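You operate a simulated robot arm through the tools that you are given. There is no shell and no other tool. Be economical: measure what you need, move in short steps, check, and stop when the job is done.

You run a simulated robot arm. Do the job below in one go: nothing can be reset, and whatever is moved stays where it is left.

JOB
Open the mixer drawer, take the twine roll from the low bench and leave it in the inside of the mixer drawer, then shut the drawer. Put two of the cups from the low bench on the fourth shelf from the bottom of the grey rack. Put the ferrule box from the low bench on the clamp bench. Take the oil tin from the low bench and put it on the board under the assembly bench. Put the fibre packet marked "mixed" from the low bench on top of the grey taped carton there and the fibre packet marked "plant" on the front of the grey mat. Turn the stop dial to LIGHT. Put the thinner bottle on top of the slat block on the low bench. Put the drier bottle on the assembly bench away on the second shelf from the bottom of the brown rack. The order is free. Set down upright: twine roll, cup, ferrule box, oil tin, fibre packet, thinner bottle, drier bottle.

Only the result counts: the job must be done as asked and must still hold three seconds after the hand-in. Knocking over, shifting, dropping, spilling or breaking anything else fails it.

ROBOT AND FRAMES
A 7-joint arm with a two-finger gripper on a trunk, on a base that drives. Base frame: it is fixed to the floor where the robot stands at the start and does not move with it; the origin is under the middle of the robot, x ahead of it, y to its left, z up. Lengths are in mm, angles in degrees, forces in N, time in s.
With the tool pointing down near the work surface it reaches from about 100 to 700 mm from the robot's upright axis, wherever it stands. Its first joint turns from -166.0 to 166.0 degrees. Places, roughly: board under the assembly bench [-3500, 1100, 200]; clamp bench [-3500, -100, 800]; cup [-2000, 1500, 750]; drier bottle [-4000, 1500, 1000]; ferrule box [-1750, 1000, 750]; fibre packet [-1500, 1750, 750]; fourth shelf of the grey rack [-5400, 3400, 1200]; front of the grey mat (17x37 cm) [-2340, -1860, 860]; inside of the mixer drawer [600, 0, 600]; mixer drawer [500, 0, 700]; oil tin [-1750, 1500, 750]; second shelf of the brown rack [100, -2200, 500]; slat block [-1500, 1750, 500]; stop dial [-900, 1400, 1300]; taped carton [-2000, 2000, 750]; thinner bottle [-1750, 250, 750]; twine roll [-2000, 1250, 750]. Payload 1.71 kg.
Tool frame: the origin (TCP) lies between the finger pads and is the grasp point; the fingertips stand 20 mm ahead of it; z points along the fingers, y is the line along which they close. Largest opening 96 mm; the body of the gripper starts 113 mm behind the TCP.
Orientation is told as [roll, pitch, yaw] about the base's x, y, z axes, in that order, counted from this pose: with the fingers straight down and closing along the base's y, the tool's x points along the base's -x, its y along +y and its z along -z.

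CONTROLS
- The arm moves only by the tool step_arm. Its argument "plan" is a list of rows, each a list of 7 numbers: the shift along the tool's x, y, z in m, then the turn, a rotation vector about the tool's x, y, z in degrees, then the closure, from 0 (fully open) to 1 (shut). In form: [[dx, dy, dz, wx, wy, wz, fingers], ...]. A call has 1 to 10 rows; each row shifts and turns the commanded pose from where the row before left it, along the tool's axes as they then stand. Rows are played at 5 a second. More than 50 mm and 8.6 degrees between two rows, or a gripper value outside its range, and nothing of the call is played. Where a pose cannot be reached the arm comes as near as it can. A force on the tool above 40 N (or 10 N above the force at the start of the call, whichever is more), or a blocked arm, ends the call early, and 0.2 s more pass. The fingers move at their own pace (about 153 mm/s each) and stop on an object; they squeeze with about 33 N. The grip force told is the motor's: it shows also when the fingers shut on nothing. Time passes only in rows, and 0.2 s behind the last, so rows that do not move let the fingers close. It gives the time, the measured TCP pose, the force on the tool (base axes), the opening and the grip force at its end, in the units of the frame above (readings bear some noise), with the torque about the TCP (base axes, N m) and any sound that the robot's microphone picked up, and new pictures: "views" is both (left out), scene, wrist or none.
- Cameras (640 x 400 px; columns grow to the right, rows downward): "scene" is now at [36.5, 152.9, 1681.2]; the picture's right is [-0.04, -1.00, 0.00], its down [-0.88, 0.03, -0.47] and it looks along [0.47, -0.02, -0.88] (base axes); focal length 275 px, centre (320, 200). "wrist" rides on the gripper at [66, 14, -145] in the tool frame; the picture's right is [-0.21, 0.98, 0.00], its down [-0.88, -0.18, -0.45] and it looks along [-0.44, -0.09, 0.90] (tool axes); focal length 275 px, centre (320, 200). There is no depth. A picture from a camera that has moved, and an enlarged one, comes with that camera's place and axes in the base frame and with its lens.
- move_column(by): slides the trunk up (or, below 0, down) by that many mm; the arm and the scene camera ride with it, the base frame stays. It gives what a move gives, with no picture.
- drive_base(legs): drives the robot by 1 to 6 legs, each [ahead, turn to the left] in mm and degrees, along the robot's own axes; the way and the turn of a leg run together, so that a leg with both is an arc; at most 1500 mm and 180 degrees a leg. The arm and the cameras ride along, it lands a little off, and it stops where it bumps. It gives what a move gives, and a new picture of the scene camera.
- aim_head(pan, tilt): turns the head with the scene camera to pan (to the left, within 155 degrees either way) and tilt (down, from -29 to 69), counted from straight ahead of the robot. It gives what a move gives, and a new picture of the scene camera.
- enlarge(camera, box): a new picture of the part [left, top, right, bottom] of that camera's present view, enlarged. No time passes.
- close_job(): hands the job in; it is judged then, once.

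Go step by step. Nothing tells you exact positions but the pictures and the camera data: compare them with the known pose of the tool, close in by small moves and look again before you grip or let go. The budget is 535 turns and 360 pictures, counting those below and the enlarged ones. Unless the task says otherwise, let go and move clear before handing in.

The tools are called after "Call:" as name(argument=value, ...) on one line, values as JSON. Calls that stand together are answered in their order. step_arm: Moves the arm, as the interface text tells. Its arguments: {"type":"object","properties":{"plan":{"type":"array"},"views":{"type":"string","enum":["both","scene","wrist","none"]}},"required":["plan"]} The other tools are called the same way: move_column (by) slides the trunk up or down; drive_base (legs) drives the base; aim_head (pan, tilt) turns the head that bears the scene camera; enlarge (camera, box) takes an enlarged picture of a part of a camera's view; close_job () hands the job in.

At the start:

```text
time_s: 0.0
tcp_pos: [352.4, -72.0, 924.2]
tool_rot: [0.0, 0.1, 0.1]
ft_force: [-0.2, 0.5, -0.1]
wrist_torque: [-0.01, -0.01, 0.01]
grip_width: 96.1
gripper_force: 0.1
trunk travel left (down, up): [-300.0, 86.0]
robot x, y, heading: [0.5, 2.0, 0.2]
head pan, tilt: [-2.3, 60.8]
```

scene: 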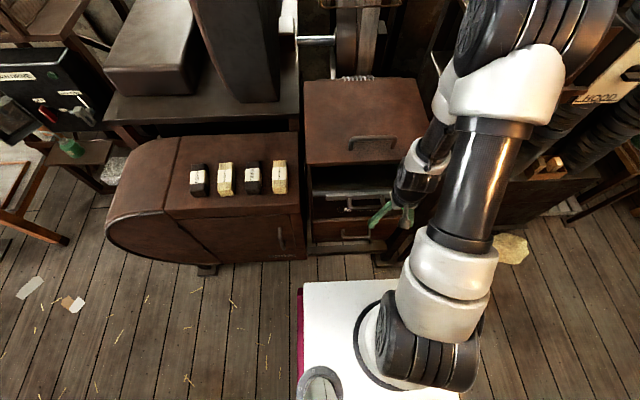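
wrist: 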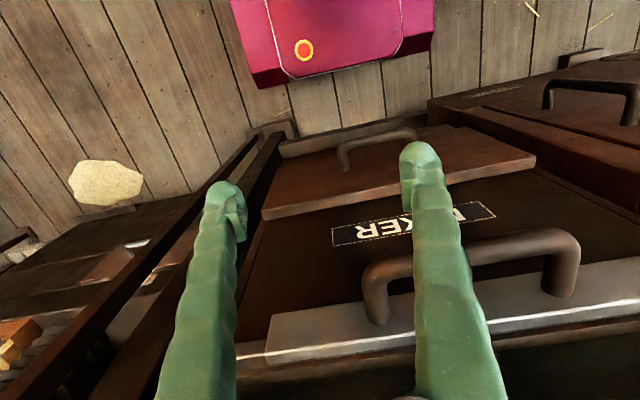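

I see a drawer unit ahead of the robot, with the label seemingly reading "…XER". I'll look around with the head first.

Call:
aim_head(pan=0, tilt=35)

Call:
aim_head(pan=80, tilt=25)

Call:
aim_head(pan=145, tilt=25)

Call:
aim_head(pan=-145, tilt=25)

Call:
aim_head(pan=-80, tilt=25)

```text
time_s: 0.9
tcp_pos: [339.9, -72.4, 930.2]
tool_rot: [0.0, -0.8, 0.1]
ft_force: [-0.2, 0.5, -0.1]
wrist_torque: [-0.05, 0.02, 0.01]
grip_width: 95.8
gripper_force: 0.1
trunk travel left (down, up): [-300.0, 86.0]
robot x, y, heading: [2.5, 2.5, 0.2]
head pan, tilt: [0.0, 35.0]
camera scene: at [59.8, 155.5, 1716.0], right [0.0, -1.0, 0.0], down [-0.59, 0.0, -0.81], along [0.81, 0.0, -0.59], focal length 275 px, centre (320, 200)
```

scene: 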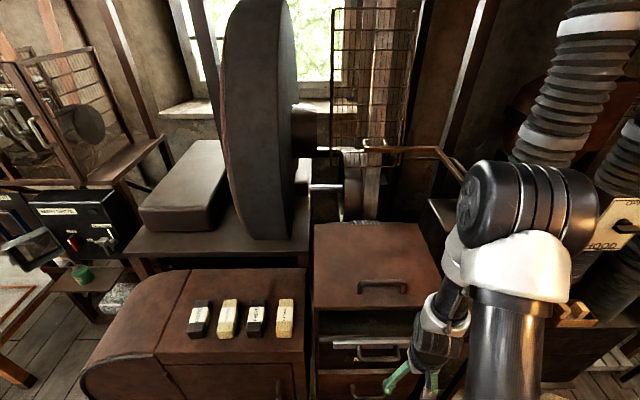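

```text
time_s: 2.4
tcp_pos: [339.8, -72.5, 930.2]
tool_rot: [0.0, -0.8, 0.0]
ft_force: [0.0, 0.8, -0.8]
wrist_torque: [0.05, 0.0, -0.01]
grip_width: 95.9
gripper_force: 0.0
trunk travel left (down, up): [-300.0, 86.0]
robot x, y, heading: [-1.0, 0.2, -0.2]
head pan, tilt: [80.0, 25.0]
camera scene: at [-12.2, 246.2, 1733.1], right [0.98, -0.17, -0.02], down [-0.09, -0.42, -0.9], along [0.15, 0.89, -0.43], focal length 275 px, centre (320, 200)
```

scene: 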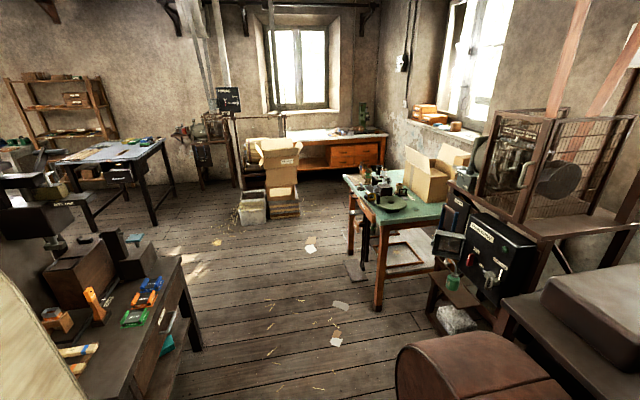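

```text
time_s: 3.8
tcp_pos: [339.9, -72.5, 931.7]
tool_rot: [-0.1, -0.9, -0.2]
ft_force: [0.8, -0.4, 0.1]
wrist_torque: [0.01, 0.01, 0.01]
grip_width: 96.2
gripper_force: 0.1
trunk travel left (down, up): [-300.0, 86.0]
robot x, y, heading: [3.0, -2.3, -0.3]
head pan, tilt: [145.0, 25.0]
camera scene: at [-103.8, 208.4, 1734.6], right [0.57, 0.82, -0.01], down [0.33, -0.24, -0.91], along [-0.75, 0.52, -0.41], focal length 275 px, centre (320, 200)
```

scene: 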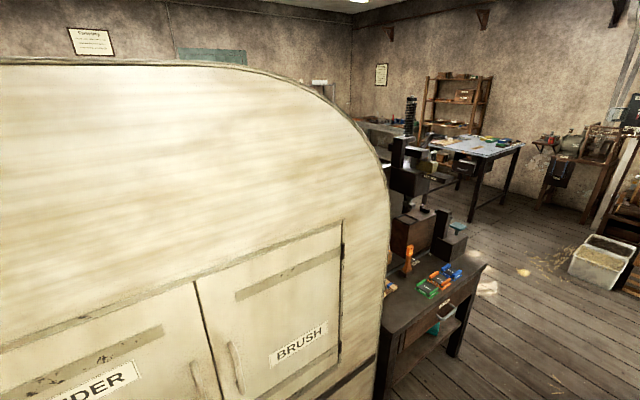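

```text
time_s: 7.8
tcp_pos: [338.9, -72.4, 930.2]
tool_rot: [0.0, -0.8, 0.0]
ft_force: [-0.3, -0.3, 0.3]
wrist_torque: [0.01, -0.04, -0.02]
grip_width: 96.0
gripper_force: 0.0
trunk travel left (down, up): [-300.0, 86.0]
robot x, y, heading: [-3.6, -3.2, 0.5]
head pan, tilt: [-145.0, 25.0]
camera scene: at [-103.8, 102.6, 1734.6], right [-0.57, 0.82, 0.01], down [0.33, 0.24, -0.91], along [-0.75, -0.52, -0.41], focal length 275 px, centre (320, 200)
```

scene: 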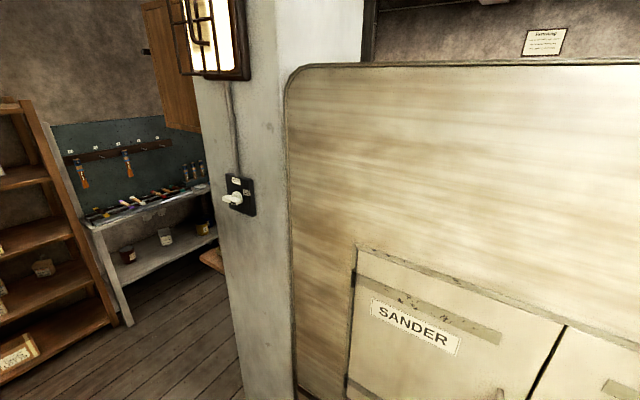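

```text
time_s: 9.1
tcp_pos: [338.5, -72.3, 931.4]
tool_rot: [0.0, -0.8, 0.0]
ft_force: [-0.1, -0.7, -0.7]
wrist_torque: [0.0, 0.04, 0.01]
grip_width: 95.9
gripper_force: 0.0
trunk travel left (down, up): [-300.0, 86.0]
robot x, y, heading: [-1.0, 2.6, 0.4]
head pan, tilt: [-80.0, 25.0]
camera scene: at [-12.4, 64.8, 1733.1], right [-0.98, -0.17, 0.02], down [-0.09, 0.42, -0.91], along [0.15, -0.89, -0.43], focal length 275 px, centre (320, 200)
```

scene: 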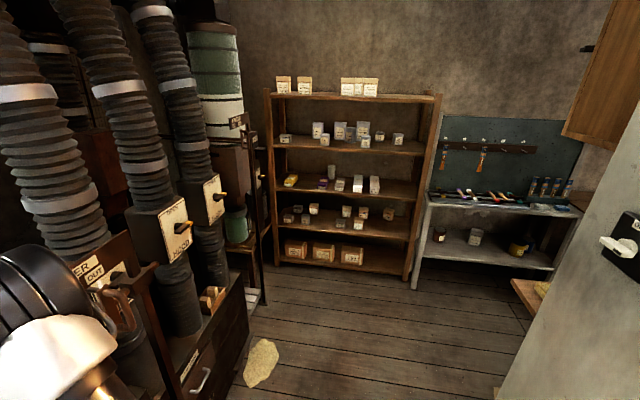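

The drawers are ahead, the grey low bench lies behind the sander cabinet, and the brown rack is to the right. I'll look closely at the drawer unit before opening it.

Call:
aim_head(pan=-5, tilt=55)

Call:
enlarge(camera="scene", box=[260, 80, 440, 280])

Call:
enlarge(camera="wrist", box=[200, 80, 640, 400])

```text
time_s: 10.6
tcp_pos: [339.1, -71.3, 931.0]
tool_rot: [0.1, -0.8, 0.0]
ft_force: [-0.5, 0.1, 0.2]
wrist_torque: [0.0, -0.02, 0.0]
grip_width: 96.0
gripper_force: 0.2
trunk travel left (down, up): [-300.0, 86.0]
robot x, y, heading: [1.7, 1.1, -0.2]
head pan, tilt: [-5.0, 55.0]
camera scene: at [42.8, 149.1, 1688.2], right [-0.09, -1.0, 0.0], down [-0.83, 0.07, -0.56], along [0.56, -0.05, -0.83], focal length 275 px, centre (320, 200)
```

scene: 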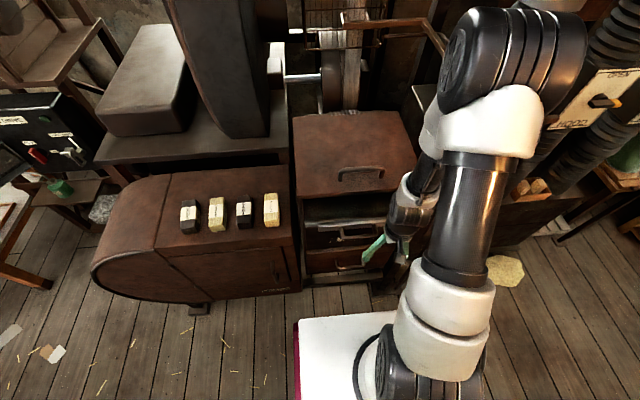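

```text
2.00 times, centred on (350, 180) of scene
camera zoom: at [42.8, 149.1, 1688.2], right [-0.09, -1.0, 0.0], down [-0.83, 0.07, -0.56], along [0.56, -0.05, -0.83], focal length 549 px, centre (260, 240)
```

zoom: 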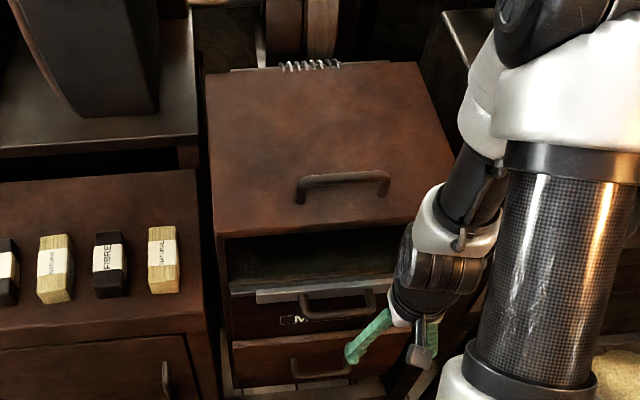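

```text
1.25 times, centred on (420, 240) of wrist
camera zoom: at [272.2, -58.5, 1074.5], right [0.21, 0.98, 0.0], down [0.87, -0.18, 0.46], along [0.45, -0.09, -0.89], focal length 344 px, centre (195, 150)
```

zoom: 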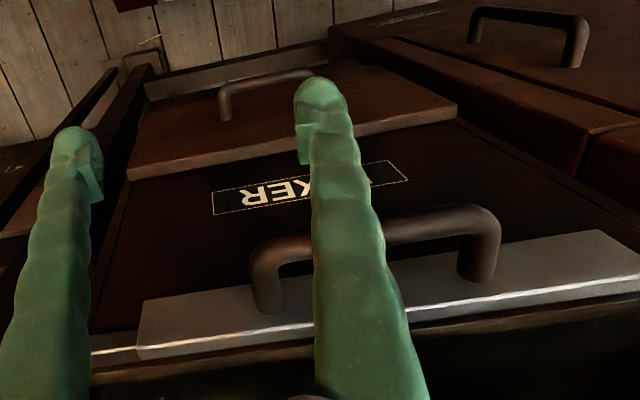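

The mixer drawer is the labelled one below the lidded top, with a bar handle. I'll move the wrist back and down to view the drawer front and triangulate the handle.

Call:
step_arm(plan=[[0.045, 0, 0, 0, 0, 0, 0], [0.045, 0, 0, 0, 0, 0, 0], [0, 0, 0.04, 0, 0, 0, 0], [0, 0, 0.04, 0, 0, 0, 0], [0, 0, 0.04, 0, 0, 0, 0]], views="wrist")

```text
time_s: 11.8
tcp_pos: [303.8, -83.3, 803.7]
tool_rot: [0.0, -0.7, -0.1]
ft_force: [-0.4, -0.3, 0.4]
wrist_torque: [0.02, 0.0, -0.04]
grip_width: 95.9
gripper_force: 0.0
out of reach, approached as far as the arm can: row 1, 2
trunk travel left (down, up): [-300.0, 86.0]
robot x, y, heading: [-1.0, -4.2, -0.1]
head pan, tilt: [-5.0, 55.0]
camera wrist: at [237.1, -70.2, 948.1], right [0.21, 0.98, 0.0], down [0.87, -0.18, 0.46], along [0.45, -0.09, -0.89], focal length 275 px, centre (320, 200)
```

wrist: 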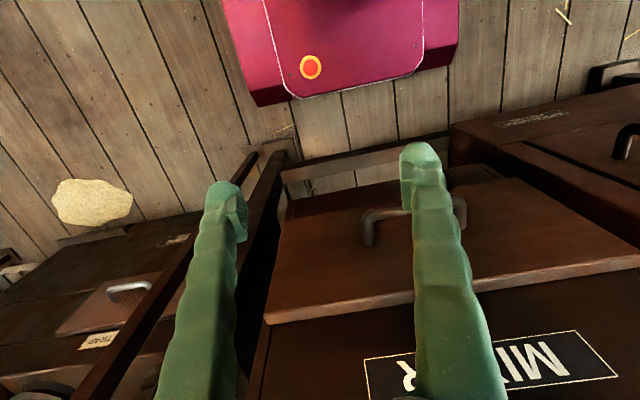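

The handle bar works out at about x 403, y 0, z 947, with the drawer front at x≈450. I'll raise the arm, then yaw the tool 90° so the fingers close along x.

Call:
step_arm(plan=[[0, 0, -0.045, 0, 0, 0, 0], [0, 0, -0.045, 0, 0, 0, 0], [0, 0, -0.045, 0, 0, 0, 0], [0, 0, -0.045, 0, 0, 0, 0], [0, 0, -0.045, 0, 0, 0, 0], [-0.03, 0.04, 0, 0, 0, 0, 0], [0, 0.035, 0, 0, 0, -8, 0], [0, 0, 0, 0, 0, -8.5, 0], [0, 0, 0, 0, 0, -8.5, 0], [0, 0, 0, 0, 0, -8.5, 0]], views="none")

Call:
step_arm(plan=[[0, 0, 0, 0, 0, -8.5, 0], [0, 0, 0, 0, 0, -8.5, 0], [0, 0, 0, 0, 0, -8.5, 0], [0, 0, 0, 0, 0, -8.5, 0], [0, 0, 0, 0, 0, -8.5, 0], [0, 0, 0, 0, 0, -8.5, 0], [0, 0, 0, 0, 0, -5.5, 0]], views="both")

```text
time_s: 14.0
tcp_pos: [333.2, -10.1, 1029.0]
tool_rot: [-0.5, -0.5, 33.6]
ft_force: [-0.3, 0.9, -0.2]
wrist_torque: [0.01, 0.03, 0.02]
grip_width: 96.0
gripper_force: 0.0
out of reach, approached as far as the arm can: row 4
trunk travel left (down, up): [-300.0, 86.0]
robot x, y, heading: [3.3, -1.6, -0.1]
head pan, tilt: [-5.0, 55.0]
```

```text
time_s: 15.6
tcp_pos: [333.0, -9.3, 1030.0]
tool_rot: [-0.8, 0.1, 90.1]
ft_force: [-0.2, -0.5, 0.4]
wrist_torque: [0.02, 0.02, 0.0]
grip_width: 96.1
gripper_force: 0.1
trunk travel left (down, up): [-300.0, 86.0]
robot x, y, heading: [0.7, 0.2, -0.1]
head pan, tilt: [-5.0, 55.0]
camera scene: at [42.7, 149.2, 1688.1], right [-0.09, -1.0, 0.0], down [-0.83, 0.07, -0.56], along [0.56, -0.05, -0.83], focal length 275 px, centre (320, 200)
camera wrist: at [317.9, -76.2, 1173.7], right [-0.98, 0.2, -0.01], down [0.18, 0.88, 0.45], along [0.1, 0.43, -0.89], focal length 275 px, centre (320, 200)
```

scene: 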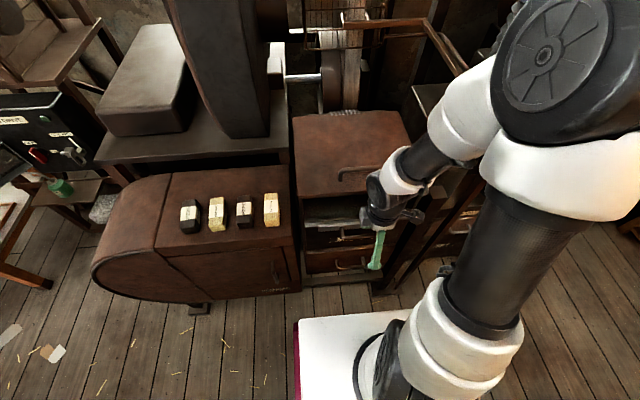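
wrist: 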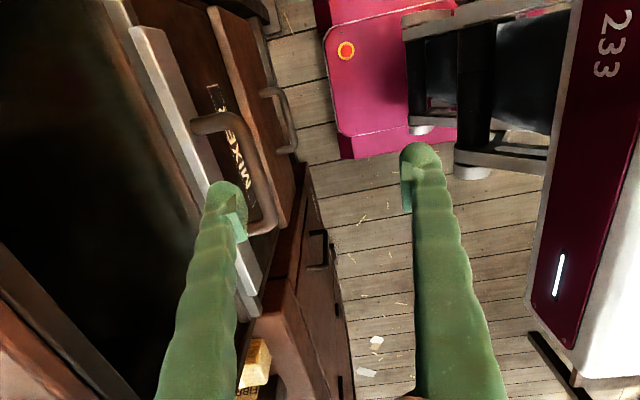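

The handle shows clearly at x≈393 with y from -55 to 45. I'll tilt the fingers 25° forward and go to a pre-grasp point.

Call:
step_arm(plan=[[-0.009, -0.028, 0.011, 0, 0, 0, 0.3], [0, 0, 0, 8.4, 0, 0, 0.3], [0, 0, 0, 8.4, 0, 0, 0.3], [0, 0, 0, 8.2, 0, 0, 0.3], [0, 0, 0.03, 0, 0, 0, 0.3]], views="both")

```text
time_s: 16.6
tcp_pos: [411.4, -4.3, 1044.5]
tool_rot: [-25.7, 0.2, 90.5]
ft_force: [-22.6, 1.0, -14.6]
wrist_torque: [-0.15, 0.35, 0.23]
grip_width: 46.7
gripper_force: 0.0
out of reach, approached as far as the arm can: row 3, 4
trunk travel left (down, up): [-300.0, 86.0]
robot x, y, heading: [1.6, -0.6, -0.2]
head pan, tilt: [-5.0, 55.0]
stopped in row 4: the force on the tool passed its limit at 56 N (the readings are from after the stop); the commanded pose is now the measured one
camera scene: at [27.2, 148.5, 1688.1], right [-0.09, -1.0, 0.0], down [-0.82, 0.07, -0.57], along [0.56, -0.05, -0.82], focal length 275 px, centre (320, 200)
camera wrist: at [336.9, -69.6, 1169.6], right [-0.88, 0.2, -0.43], down [-0.03, 0.88, 0.48], along [0.47, 0.44, -0.77], focal length 275 px, centre (320, 200)
```

scene: 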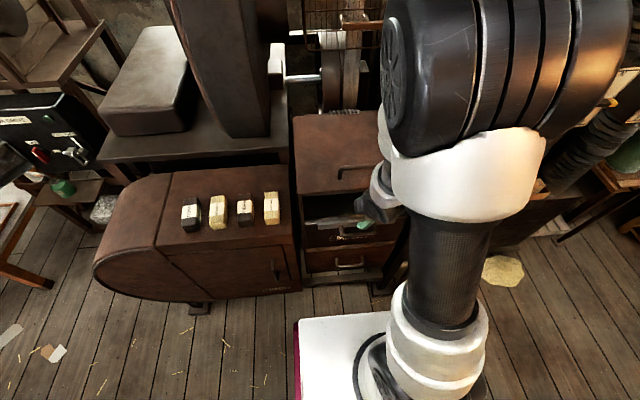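
wrist: 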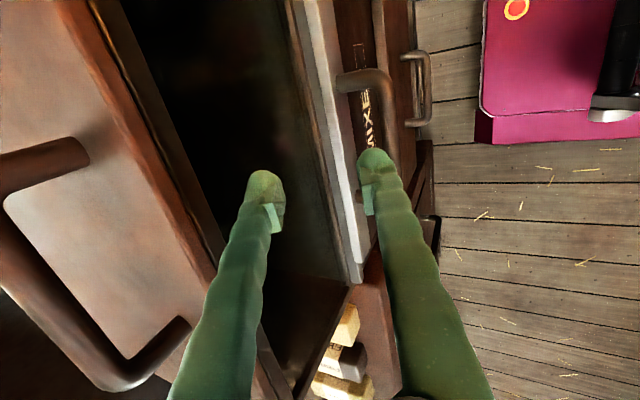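

The arm bumped the lid edge because it is too cramped this close. I'll retreat the tool, then back the robot away for room.

Call:
step_arm(plan=[[0, 0.03, 0, 0, 0, 0, 0.3], [0, 0.03, -0.01, 0, 0, 0, 0.3]], views="wrist")

Call:
aim_head(pan=150, tilt=60)

```text
time_s: 17.4
tcp_pos: [417.3, -3.9, 1040.0]
tool_rot: [-24.6, 0.7, 90.6]
ft_force: [-41.4, 4.0, -24.6]
wrist_torque: [0.0, 0.9, 0.19]
grip_width: 33.9
gripper_force: 0.0
out of reach, approached as far as the arm can: row 1, 2
trunk travel left (down, up): [-300.0, 86.0]
robot x, y, heading: [-2.3, 2.1, -0.2]
head pan, tilt: [-5.0, 55.0]
stopped in row 2: the force on the tool passed its limit at 49 N (the readings are from after the stop); the commanded pose is now the measured one
camera wrist: at [344.6, -69.3, 1166.4], right [-0.89, 0.19, -0.41], down [-0.03, 0.88, 0.47], along [0.45, 0.43, -0.78], focal length 275 px, centre (320, 200)
```

wrist: 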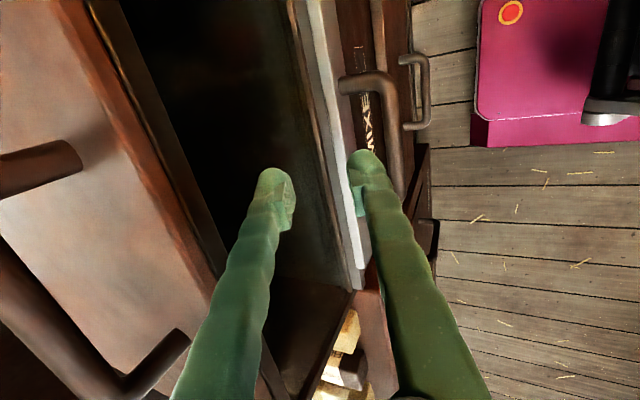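

```text
time_s: 19.8
tcp_pos: [407.3, -3.9, 1038.8]
tool_rot: [-24.6, 0.3, 90.4]
ft_force: [-15.8, 4.3, -1.1]
wrist_torque: [-0.07, -0.11, 0.25]
grip_width: 58.4
gripper_force: 0.0
trunk travel left (down, up): [-300.0, 86.0]
robot x, y, heading: [1.8, 2.0, 0.0]
head pan, tilt: [150.0, 60.0]
camera scene: at [-105.6, 189.5, 1683.0], right [0.5, 0.87, 0.0], down [0.75, -0.43, -0.5], along [-0.44, 0.25, -0.86], focal length 275 px, centre (320, 200)
```

scene: 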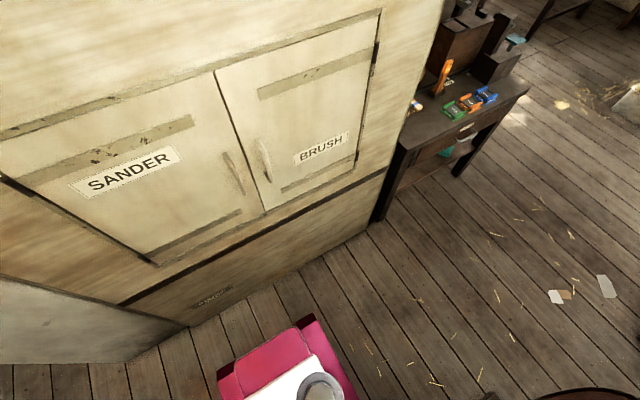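

The floor behind is free to about x -645, and the robot's rear is at about -270. I'll back up 250 mm, which also frees the hand from the lid.

Call:
drive_base(legs=[[-250, 0]])

Call:
aim_head(pan=0, tilt=45)

```text
time_s: 21.7
tcp_pos: [141.6, -4.2, 1034.6]
tool_rot: [-23.4, 0.2, 90.2]
ft_force: [-0.8, 0.9, 0.4]
wrist_torque: [0.0, 0.04, -0.02]
grip_width: 67.3
gripper_force: 0.1
trunk travel left (down, up): [-300.0, 86.0]
robot x, y, heading: [-250.6, -0.5, 0.0]
head pan, tilt: [150.0, 60.0]
camera scene: at [-387.9, 188.4, 1681.0], right [0.5, 0.87, 0.01], down [0.76, -0.43, -0.49], along [-0.42, 0.25, -0.87], focal length 275 px, centre (320, 200)
```

scene: 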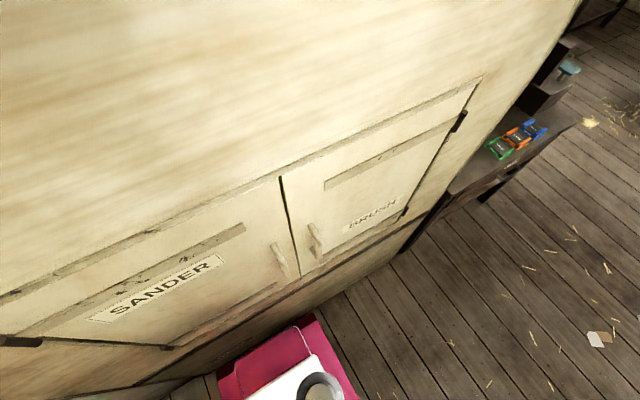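

```text
time_s: 24.0
tcp_pos: [161.9, -2.6, 1031.9]
tool_rot: [-23.3, 0.1, 90.4]
ft_force: [-0.6, -0.6, 0.0]
wrist_torque: [0.0, -0.01, -0.01]
grip_width: 67.2
gripper_force: 0.0
trunk travel left (down, up): [-300.0, 86.0]
robot x, y, heading: [-250.0, 0.3, -0.0]
head pan, tilt: [0.0, 45.0]
camera scene: at [-202.1, 155.5, 1701.4], right [0.0, -1.0, 0.0], down [-0.72, 0.0, -0.7], along [0.7, 0.0, -0.72], focal length 275 px, centre (320, 200)
```

scene: 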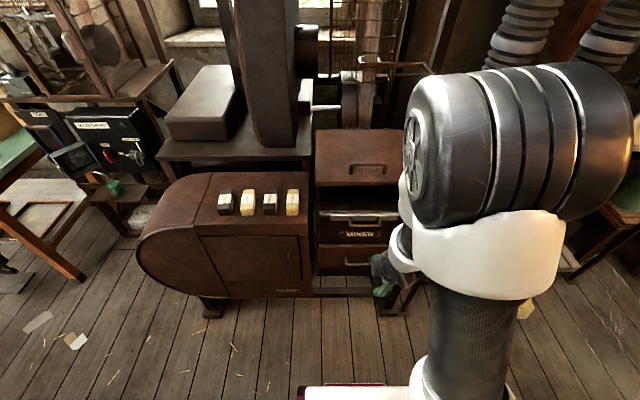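

There's room now. I'll take an enlarged view to refine the handle.

Call:
enlarge(camera="scene", box=[300, 140, 420, 260])

```text
3.33 times, centred on (360, 200) of scene
camera zoom: at [-202.1, 155.5, 1701.4], right [0.0, -1.0, 0.0], down [-0.72, 0.0, -0.7], along [0.7, 0.0, -0.72], focal length 915 px, centre (187, 200)
```

zoom: 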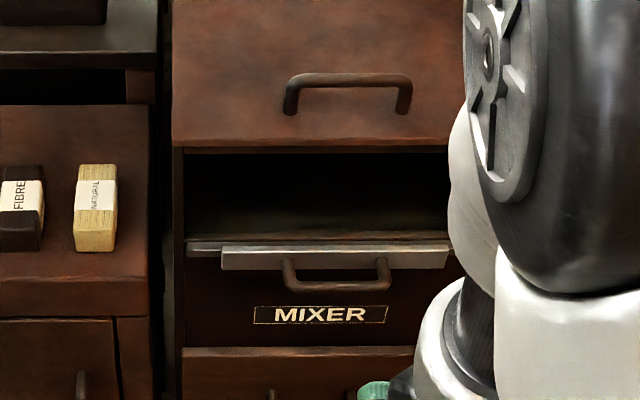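

The bar is at about (398, 2, 955). I'll extend forward and tilt the tool to nearly horizontal, so the fingers straddle the bar from the front.

Call:
step_arm(plan=[[0, -0.031, 0.028, 0, 0, 0, 0.3], [0, -0.031, 0.028, 0, 0, 0, 0.3], [0, -0.031, 0.028, 0, 0, 0, 0.3], [0, 0, 0, 8.5, 0, 0, 0.3], [0, 0, 0, 8.5, 0, 0, 0.3], [0, 0, 0, 8.5, 0, 0, 0.3], [0, 0, 0, 8.5, 0, 0, 0.3], [0, 0, 0, 8.5, 0, 0, 0.3], [0, 0, 0, 8.5, 0, 0, 0.3], [0, 0, 0, 0, 0, 0, 0.3]], views="both")

```text
time_s: 26.2
tcp_pos: [273.6, -2.1, 986.0]
tool_rot: [-73.6, 0.1, 90.2]
ft_force: [0.0, 0.1, -1.3]
wrist_torque: [-0.02, -0.01, 0.01]
grip_width: 67.3
gripper_force: 0.1
trunk travel left (down, up): [-300.0, 86.0]
robot x, y, heading: [-255.5, -2.1, 0.3]
head pan, tilt: [0.0, 45.0]
camera scene: at [-202.1, 155.2, 1701.5], right [0.0, -1.0, 0.0], down [-0.72, 0.0, -0.7], along [0.7, 0.0, -0.72], focal length 275 px, centre (320, 200)
camera wrist: at [130.8, -68.9, 1015.0], right [-0.28, 0.2, -0.94], down [-0.38, 0.88, 0.3], along [0.88, 0.44, -0.17], focal length 275 px, centre (320, 200)
```

scene: 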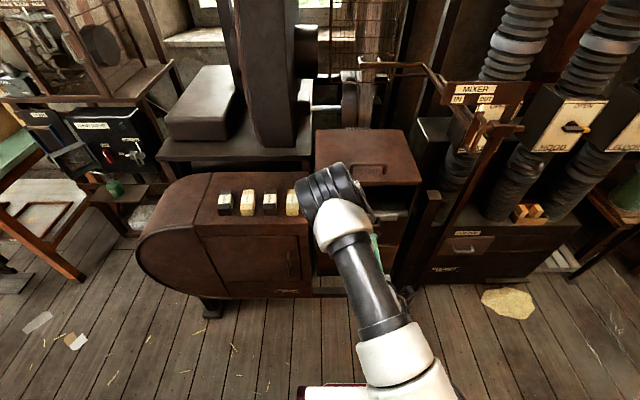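
wrist: 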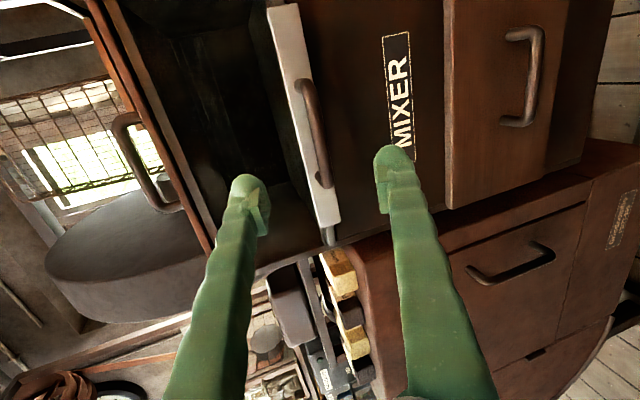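

The bar is dead ahead along the tool axis. I'll advance 90 mm and check.

Call:
step_arm(plan=[[0, 0, 0.045, 0, 0, 0, 0.3], [0, 0, 0.045, 0, 0, 0, 0.3], [0, 0, 0, 0, 0, 0, 0.3]], views="wrist")

```text
time_s: 27.0
tcp_pos: [359.2, -1.8, 963.1]
tool_rot: [-73.7, 0.3, 90.4]
ft_force: [0.2, -0.7, 0.1]
wrist_torque: [0.01, -0.02, -0.02]
grip_width: 67.4
gripper_force: 0.0
trunk travel left (down, up): [-300.0, 86.0]
robot x, y, heading: [-254.0, -0.0, 0.4]
head pan, tilt: [0.0, 45.0]
camera wrist: at [217.2, -68.7, 990.7], right [-0.28, 0.2, -0.94], down [-0.38, 0.88, 0.3], along [0.88, 0.44, -0.17], focal length 275 px, centre (320, 200)
```

wrist: 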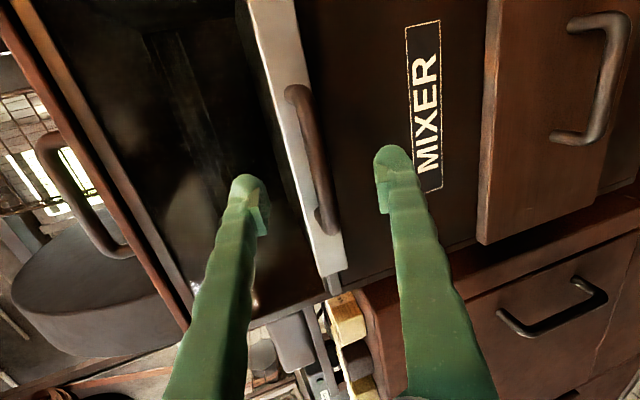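

I'll advance 25 mm more and check the depth against the bar.

Call:
step_arm(plan=[[0, 0, 0.025, 0, 0, 0, 0.3], [0, 0, 0, 0, 0, 0, 0.3]], views="wrist")

Call:
enlarge(camera="scene", box=[300, 140, 420, 260])

```text
time_s: 27.6
tcp_pos: [383.7, -2.7, 955.7]
tool_rot: [-73.7, 0.3, 90.3]
ft_force: [0.2, 0.3, 0.0]
wrist_torque: [0.02, 0.0, 0.0]
grip_width: 67.2
gripper_force: 0.0
trunk travel left (down, up): [-300.0, 86.0]
robot x, y, heading: [-255.1, 1.0, 0.1]
head pan, tilt: [0.0, 45.0]
camera wrist: at [241.4, -69.7, 983.4], right [-0.28, 0.2, -0.94], down [-0.38, 0.88, 0.3], along [0.88, 0.44, -0.17], focal length 275 px, centre (320, 200)
```

wrist: 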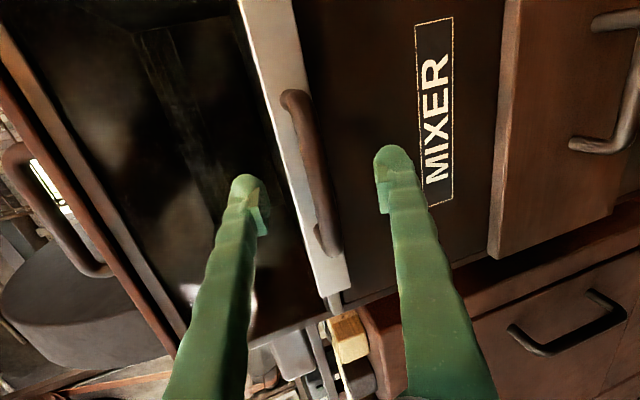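

```text
3.33 times, centred on (360, 200) of scene
camera zoom: at [-201.9, 155.4, 1701.4], right [0.0, -1.0, 0.0], down [-0.72, 0.0, -0.7], along [0.7, 0.0, -0.72], focal length 915 px, centre (187, 200)
```

zoom: 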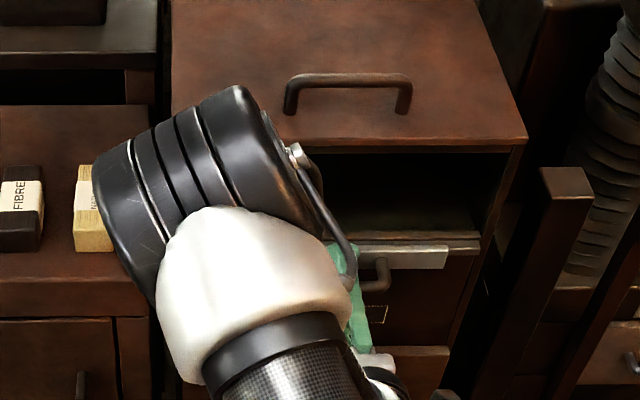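

The bar sits at about (394, -10, 956), between the fingers. I'll advance 12 mm and close.

Call:
step_arm(plan=[[0, -0.003, 0.013, 0, 0, 0, 0.3], [0, 0, 0, 0, 0, 0, 0.6], [0, 0, 0, 0, 0, 0, 1], [0, 0, 0, 0, 0, 0, 1], [0, 0, 0, 0, 0, 0, 1]], views="wrist")

```text
time_s: 28.8
tcp_pos: [396.6, -3.3, 951.8]
tool_rot: [-73.3, 0.3, 90.3]
ft_force: [-6.7, -0.1, -22.8]
wrist_torque: [-0.04, -0.1, -0.01]
grip_width: 8.3
gripper_force: 35.2
trunk travel left (down, up): [-300.0, 86.0]
robot x, y, heading: [-259.2, -3.9, -0.1]
head pan, tilt: [0.0, 45.0]
camera wrist: at [254.3, -69.3, 980.5], right [-0.28, 0.2, -0.94], down [-0.38, 0.88, 0.3], along [0.88, 0.44, -0.17], focal length 275 px, centre (320, 200)
```

wrist: 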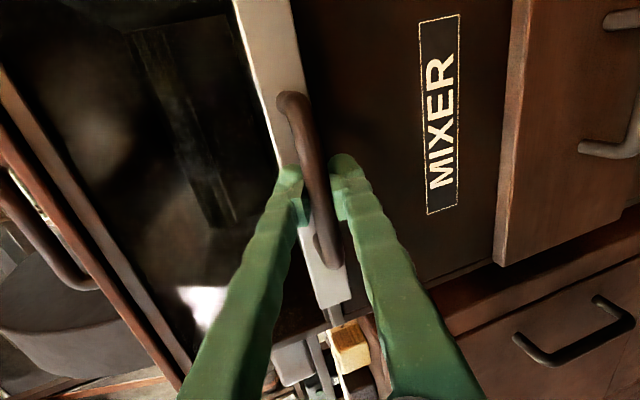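

It's gripped. I'll pull straight back.

Call:
step_arm(plan=[[0, 0.004, -0.0287, 0, 0, 0, 1], [0, 0.0086, -0.0287, 0, 0, 0, 1], [0, 0.0086, -0.0287, 0, 0, 0, 1], [0, 0.0086, -0.0287, 0, 0, 0, 1]], views="wrist")

```text
time_s: 29.3
tcp_pos: [343.7, -2.7, 952.8]
tool_rot: [-72.0, 0.4, 89.9]
ft_force: [-0.1, -1.7, -62.2]
wrist_torque: [-0.13, -0.19, -0.27]
grip_width: 8.9
gripper_force: 35.1
trunk travel left (down, up): [-300.0, 86.0]
robot x, y, heading: [-251.7, -4.0, -0.1]
head pan, tilt: [0.0, 45.0]
stopped in row 2: the force on the tool passed its limit at 41 N (the readings are from after the stop); the commanded pose is now the measured one
camera wrist: at [202.5, -68.6, 984.7], right [-0.3, 0.2, -0.93], down [-0.37, 0.88, 0.31], along [0.88, 0.43, -0.19], focal length 275 px, centre (320, 200)
```

wrist: 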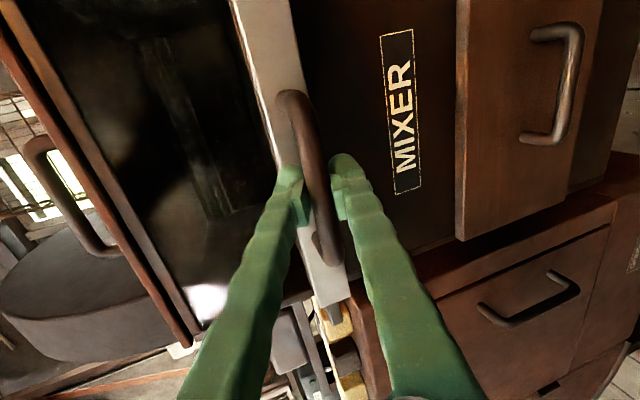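

The drawer moves, but I'm pushing upward on the bar. I'll lower the command a little and continue pulling.

Call:
step_arm(plan=[[0, 0.004, 0, 0, 0, 0, 1], [0, 0.006, -0.019, 0, 0, 0, 1], [0, 0.006, -0.019, 0, 0, 0, 1]], views="none")

```text
time_s: 30.1
tcp_pos: [307.6, -3.2, 952.8]
tool_rot: [-72.6, 0.4, 90.0]
ft_force: [-0.1, 2.1, -57.2]
wrist_torque: [-0.12, -0.16, -0.38]
grip_width: 9.1
gripper_force: 35.2
trunk travel left (down, up): [-300.0, 86.0]
robot x, y, heading: [-254.1, 1.1, -0.0]
head pan, tilt: [0.0, 45.0]
```

Call:
step_arm(plan=[[0, 0.009, 0, 0, 0, 0, 1], [0, 0.0062, -0.019, 0, 0, 0, 1], [0, 0.0062, -0.019, 0, 0, 0, 1]], views="none")

```text
time_s: 30.9
tcp_pos: [266.3, -3.8, 952.3]
tool_rot: [-74.2, 0.5, 90.0]
ft_force: [0.1, -3.7, 4.2]
wrist_torque: [-0.3, 0.03, -0.97]
grip_width: 8.6
gripper_force: 35.0
trunk travel left (down, up): [-300.0, 86.0]
robot x, y, heading: [-253.3, -2.3, 0.2]
head pan, tilt: [0.0, 45.0]
```

Call:
step_arm(plan=[[0, 0.0065, -0.023, 0, 0, 0, 1], [0, 0.0065, -0.023, 0, 0, 0, 1], [0, 0.0065, -0.023, 0, 0, 0, 1], [0, 0.0065, -0.023, 0, 0, 0, 1]], views="both")

```text
time_s: 31.5
tcp_pos: [227.5, -2.6, 952.5]
tool_rot: [-76.3, 0.2, 90.5]
ft_force: [2.4, -23.4, -34.5]
wrist_torque: [0.06, -0.08, 0.81]
grip_width: 8.7
gripper_force: 34.9
out of reach, approached as far as the arm can: row 2
trunk travel left (down, up): [-300.0, 86.0]
robot x, y, heading: [-256.8, 2.6, 0.1]
head pan, tilt: [0.0, 45.0]
stopped in row 2: the force on the tool passed its limit at 50 N (the readings are from after the stop); the commanded pose is now the measured one
camera scene: at [-195.6, 152.6, 1700.7], right [0.0, -1.0, 0.0], down [-0.72, 0.0, -0.69], along [0.69, 0.0, -0.72], focal length 275 px, centre (320, 200)
camera wrist: at [83.7, -70.2, 973.7], right [-0.23, 0.2, -0.95], down [-0.4, 0.87, 0.28], along [0.89, 0.44, -0.12], focal length 275 px, centre (320, 200)
```

scene: 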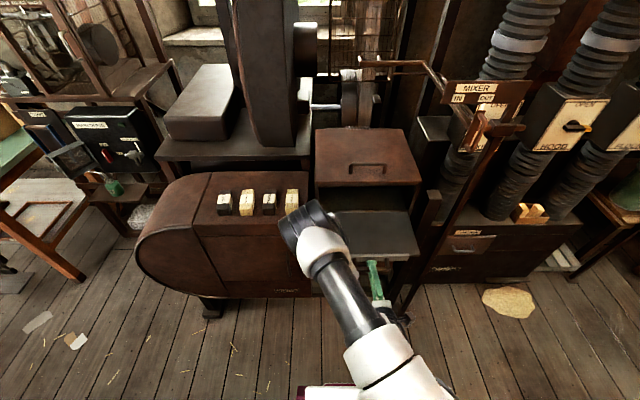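
wrist: 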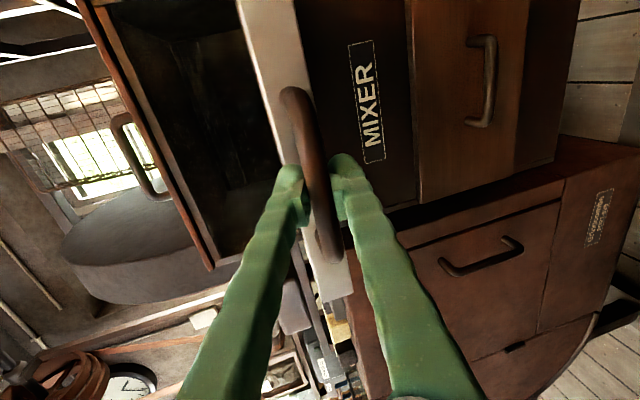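

The drawer is out about 170 mm. I'll open the fingers, rotate the tool toward vertical about the bar and withdraw up and back, then look inside.

Call:
step_arm(plan=[[0, 0, 0, 0, 0, 0, 0.5], [0, 0, 0, 0, 0, 0, 0.4], [0, 0, 0, -8, 0, 0, 0.4], [0, 0, 0, -8, 0, 0, 0.4], [0, 0, 0, -8, 0, 0, 0.4], [0, 0, -0.02, 0, 0, 0, 0.4], [0, 0, -0.03, 0, 0, 0, 0.4], [0, 0, -0.03, 0, 0, 0, 0.4]], views="both")

```text
time_s: 33.3
tcp_pos: [248.3, -2.3, 961.3]
tool_rot: [-52.0, 0.5, 90.4]
ft_force: [-0.1, 0.0, 0.3]
wrist_torque: [-0.03, -0.03, -0.02]
grip_width: 57.4
gripper_force: 0.1
out of reach, approached as far as the arm can: row 3, 4, 6, 7, 8
trunk travel left (down, up): [-300.0, 86.0]
robot x, y, heading: [-251.9, -3.9, 0.2]
head pan, tilt: [0.0, 45.0]
camera scene: at [-201.7, 155.1, 1701.5], right [0.0, -1.0, 0.0], down [-0.72, 0.0, -0.7], along [0.7, 0.0, -0.72], focal length 275 px, centre (320, 200)
camera wrist: at [126.9, -68.5, 1040.4], right [-0.6, 0.19, -0.77], down [-0.24, 0.88, 0.41], along [0.76, 0.44, -0.48], focal length 275 px, centre (320, 200)
```

scene: 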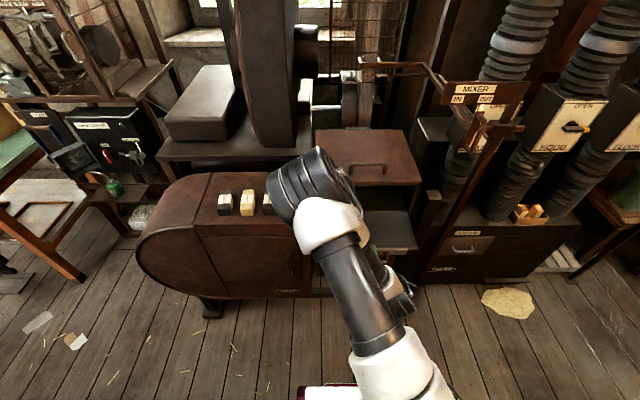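
wrist: 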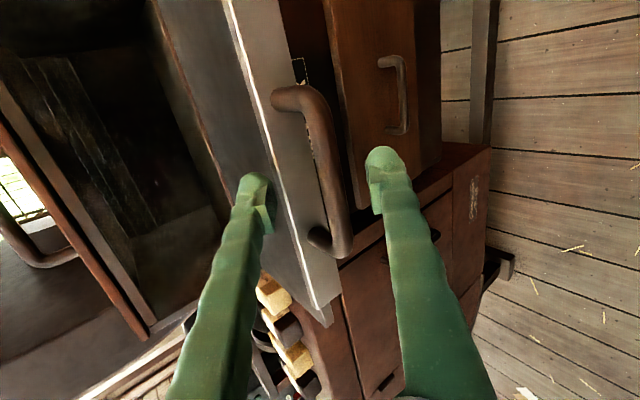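

The MIXER label shrank as I pulled, so it stayed with the cabinet. I may have pulled a sliding tray rather than the drawer. I'll swing the arm aside and inspect.

Call:
step_arm(plan=[[0, 0.02, -0.02, 0, 0, 0, 0.4], [0, 0, -0.03, -8, 0, 0, 0.4], [0.0, 0.02, -0.02, -8, 0, 0, 0.4], [0.045, 0, -0.02, 0, 0, 0, 0.4], [0.045, 0, 0, 0, 0, 0, 0.4], [0.045, 0, 0, 0, 0, 0, 0.4], [0.045, 0, 0, 0, 0, 0, 0.4], [0.045, 0, 0, 0, 0, 0, 0.4]], views="both")

```text
time_s: 35.1
tcp_pos: [204.3, -230.8, 983.8]
tool_rot: [-35.6, 0.6, 90.1]
ft_force: [1.1, 0.3, 0.7]
wrist_torque: [-0.04, 0.02, 0.03]
grip_width: 57.7
gripper_force: 0.0
out of reach, approached as far as the arm can: row 1, 2, 3, 4
trunk travel left (down, up): [-300.0, 86.0]
robot x, y, heading: [-252.9, 2.0, 0.0]
head pan, tilt: [0.0, 45.0]
camera scene: at [-202.1, 154.1, 1701.6], right [0.0, -1.0, 0.0], down [-0.72, 0.0, -0.7], along [0.7, 0.0, -0.72], focal length 275 px, centre (320, 200)
camera wrist: at [108.9, -295.0, 1094.9], right [-0.8, 0.2, -0.57], down [-0.11, 0.88, 0.46], along [0.6, 0.43, -0.68], focal length 275 px, centre (320, 200)
```

scene: 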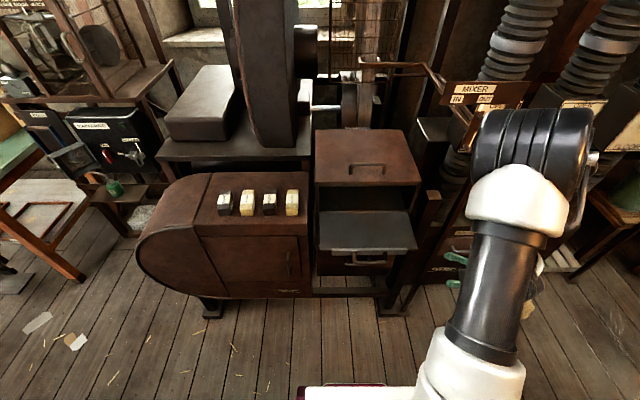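
wrist: 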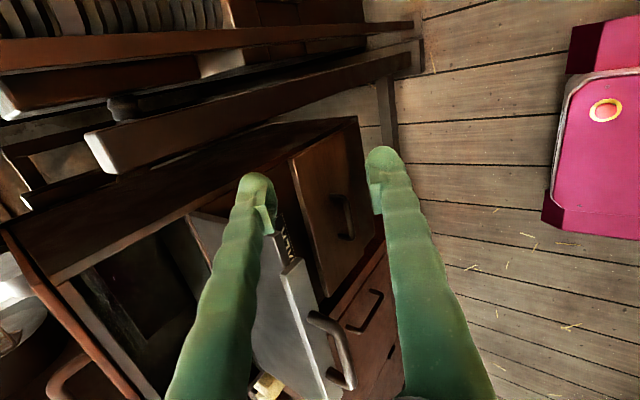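

It's a sliding tray above the drawer, and the MIXER drawer is the one with its own handle below. I'll push the tray back to its original place, backing a bit first for room.

Call:
drive_base(legs=[[-60, 0]])

Call:
enlarge(camera="scene", box=[300, 140, 440, 300])

```text
time_s: 36.0
tcp_pos: [158.0, -224.6, 995.6]
tool_rot: [-36.9, 0.6, 90.5]
ft_force: [-0.5, 0.6, 0.5]
wrist_torque: [0.01, -0.03, 0.02]
grip_width: 57.7
gripper_force: 0.0
trunk travel left (down, up): [-300.0, 86.0]
robot x, y, heading: [-278.9, 1.4, 0.8]
head pan, tilt: [0.0, 45.0]
stopped in leg 1: the robot was blocked; the commanded pose is now the measured one
camera scene: at [-227.7, 156.1, 1701.3], right [0.01, -1.0, 0.0], down [-0.72, -0.01, -0.69], along [0.69, 0.01, -0.72], focal length 275 px, centre (320, 200)
```

scene: 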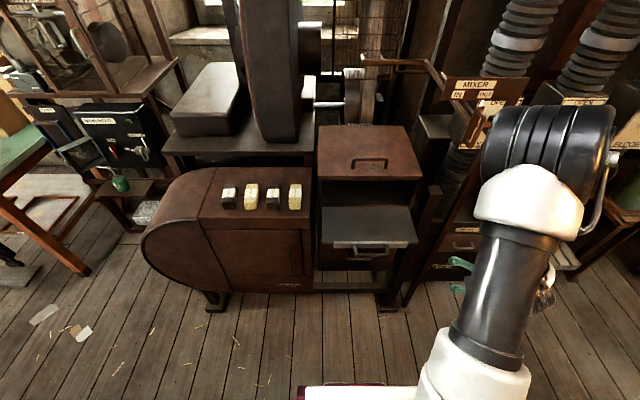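

```text
2.50 times, centred on (370, 220) of scene
camera zoom: at [-227.7, 156.1, 1701.3], right [0.01, -1.0, 0.0], down [-0.72, -0.01, -0.69], along [0.69, 0.01, -0.72], focal length 686 px, centre (195, 150)
```

zoom: 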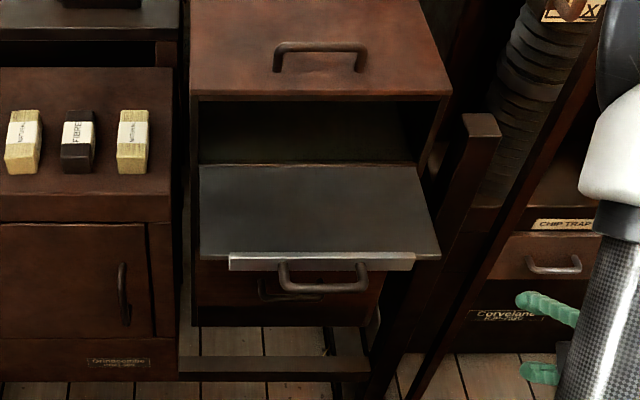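

The base is against the cabinet behind, so that's the limit. I'll bring the hand in front of the tray's bar at a flatter tilt.

Call:
step_arm(plan=[[-0.044, 0, 0, 0, 0, 0, 0.3], [-0.044, 0, 0, 0, 0, 0, 0.3], [-0.044, 0, 0, 0, 0, 0, 0.3], [-0.044, 0, 0, 0, 0, 0, 0.3], [-0.042, 0, 0, 0, 0, 0, 0.3], [0, 0, 0, 8, 0, 0, 0.3], [0, 0, 0, 8, 0, 0, 0.3], [0, 0, 0, 8, 0, 0, 0.3], [0, 0, 0, 0, 0, 0, 0.3]], views="wrist")

```text
time_s: 38.0
tcp_pos: [239.0, -16.6, 980.0]
tool_rot: [-61.6, 0.8, 90.7]
ft_force: [-0.8, 0.4, -0.1]
wrist_torque: [-0.01, 0.03, 0.04]
grip_width: 67.5
gripper_force: 0.1
out of reach, approached as far as the arm can: row 3, 4, 5, 6, 7, 8
trunk travel left (down, up): [-300.0, 86.0]
robot x, y, heading: [-280.6, 0.7, 0.6]
head pan, tilt: [0.0, 45.0]
camera wrist: at [105.3, -84.7, 1038.0], right [-0.47, 0.19, -0.86], down [-0.31, 0.88, 0.36], along [0.83, 0.44, -0.35], focal length 275 px, centre (320, 200)
```

wrist: 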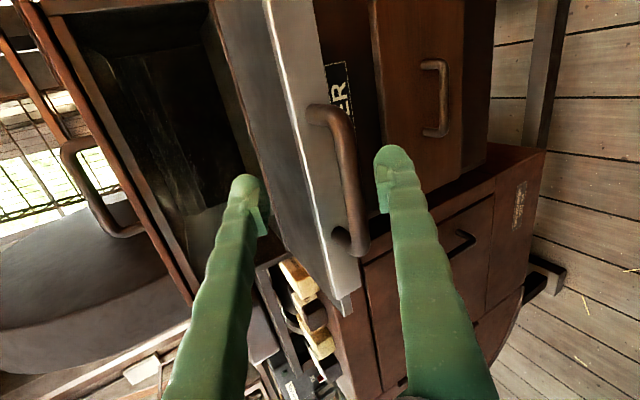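

The bar is between the fingers but nearer the lower one. I'll shift toward it and close.

Call:
step_arm(plan=[[0, 0.018, 0.004, 0, 0, 0, 0.3], [0, 0, 0, 0, 0, 0, 0.6], [0, 0, 0, 0, 0, 0, 1], [0, 0, 0, 0, 0, 0, 1]], views="wrist")

```text
time_s: 39.0
tcp_pos: [229.7, -17.3, 961.5]
tool_rot: [-61.1, 0.7, 90.5]
ft_force: [0.1, 0.2, 0.4]
wrist_torque: [0.0, 0.0, 0.01]
grip_width: 0.0
gripper_force: 29.8
trunk travel left (down, up): [-300.0, 86.0]
robot x, y, heading: [-280.6, 2.9, 0.8]
head pan, tilt: [0.0, 45.0]
camera wrist: at [96.6, -84.4, 1019.9], right [-0.48, 0.19, -0.86], down [-0.31, 0.88, 0.37], along [0.82, 0.44, -0.36], focal length 275 px, centre (320, 200)
```

wrist: 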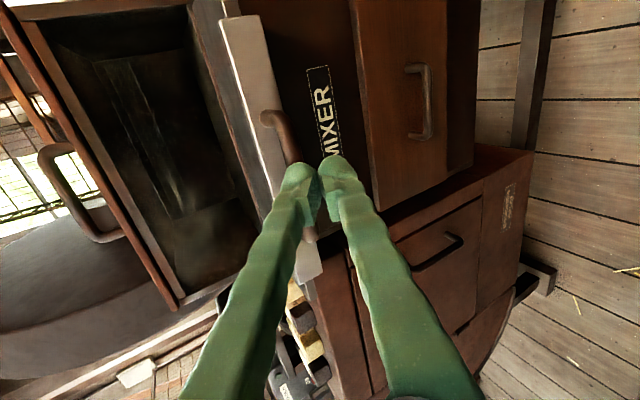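

The fingers slipped off and nudged the tray inward, which is the right way. I'll push the bar in with closed fingertips.

Call:
step_arm(plan=[[0, -0.0145, 0.0263, 0, 0, 0, 1], [0, -0.0145, 0.0263, 0, 0, 0, 1], [0, -0.0145, 0.0263, 0, 0, 0, 1]], views="wrist")

```text
time_s: 39.8
tcp_pos: [317.7, -15.7, 961.5]
tool_rot: [-60.9, 0.8, 90.4]
ft_force: [-0.5, -0.2, -0.3]
wrist_torque: [0.0, 0.0, 0.0]
grip_width: 0.0
gripper_force: 30.0
trunk travel left (down, up): [-300.0, 86.0]
robot x, y, heading: [-281.0, -0.8, 0.5]
head pan, tilt: [0.0, 45.0]
camera wrist: at [185.8, -82.3, 1020.5], right [-0.48, 0.19, -0.86], down [-0.31, 0.88, 0.37], along [0.82, 0.44, -0.36], focal length 275 px, centre (320, 200)
```

wrist: 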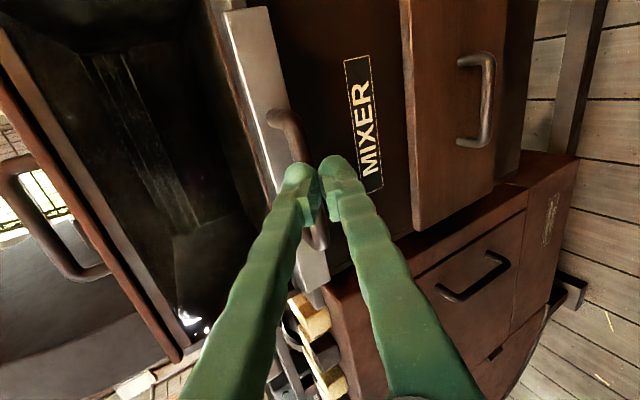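

Call:
step_arm(plan=[[0, -0.0097, 0.0175, 0, 0, 0, 1], [0, -0.0097, 0.0175, 0, 0, 0, 1], [0, 0, 0, 0, 0, 0, 1]], views="wrist")

Call:
enlarge(camera="scene", box=[300, 140, 440, 300])

```text
time_s: 40.6
tcp_pos: [357.5, -16.4, 962.1]
tool_rot: [-61.0, 0.7, 90.4]
ft_force: [-0.1, 0.0, 0.4]
wrist_torque: [0.02, -0.01, 0.01]
grip_width: 0.3
gripper_force: 29.5
trunk travel left (down, up): [-300.0, 86.0]
robot x, y, heading: [-280.4, 0.1, 0.6]
head pan, tilt: [0.0, 45.0]
camera wrist: at [225.1, -83.0, 1020.4], right [-0.48, 0.19, -0.86], down [-0.31, 0.88, 0.37], along [0.82, 0.44, -0.36], focal length 275 px, centre (320, 200)
```

wrist: 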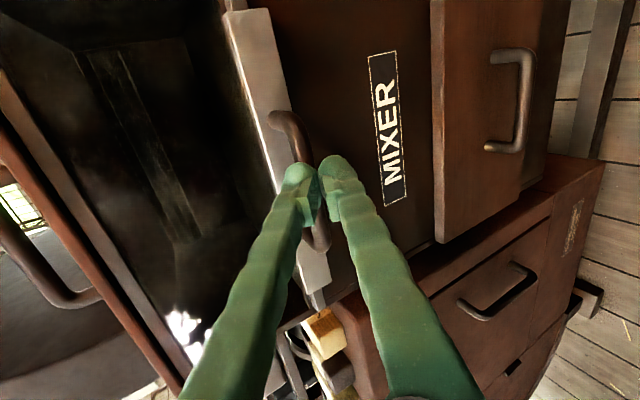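

```text
2.50 times, centred on (370, 220) of scene
camera zoom: at [-229.0, 156.3, 1701.4], right [0.01, -1.0, 0.0], down [-0.72, -0.01, -0.7], along [0.7, 0.01, -0.72], focal length 686 px, centre (195, 150)
```

zoom: 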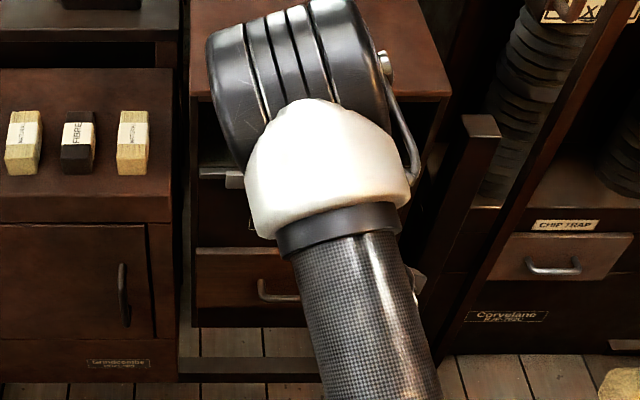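

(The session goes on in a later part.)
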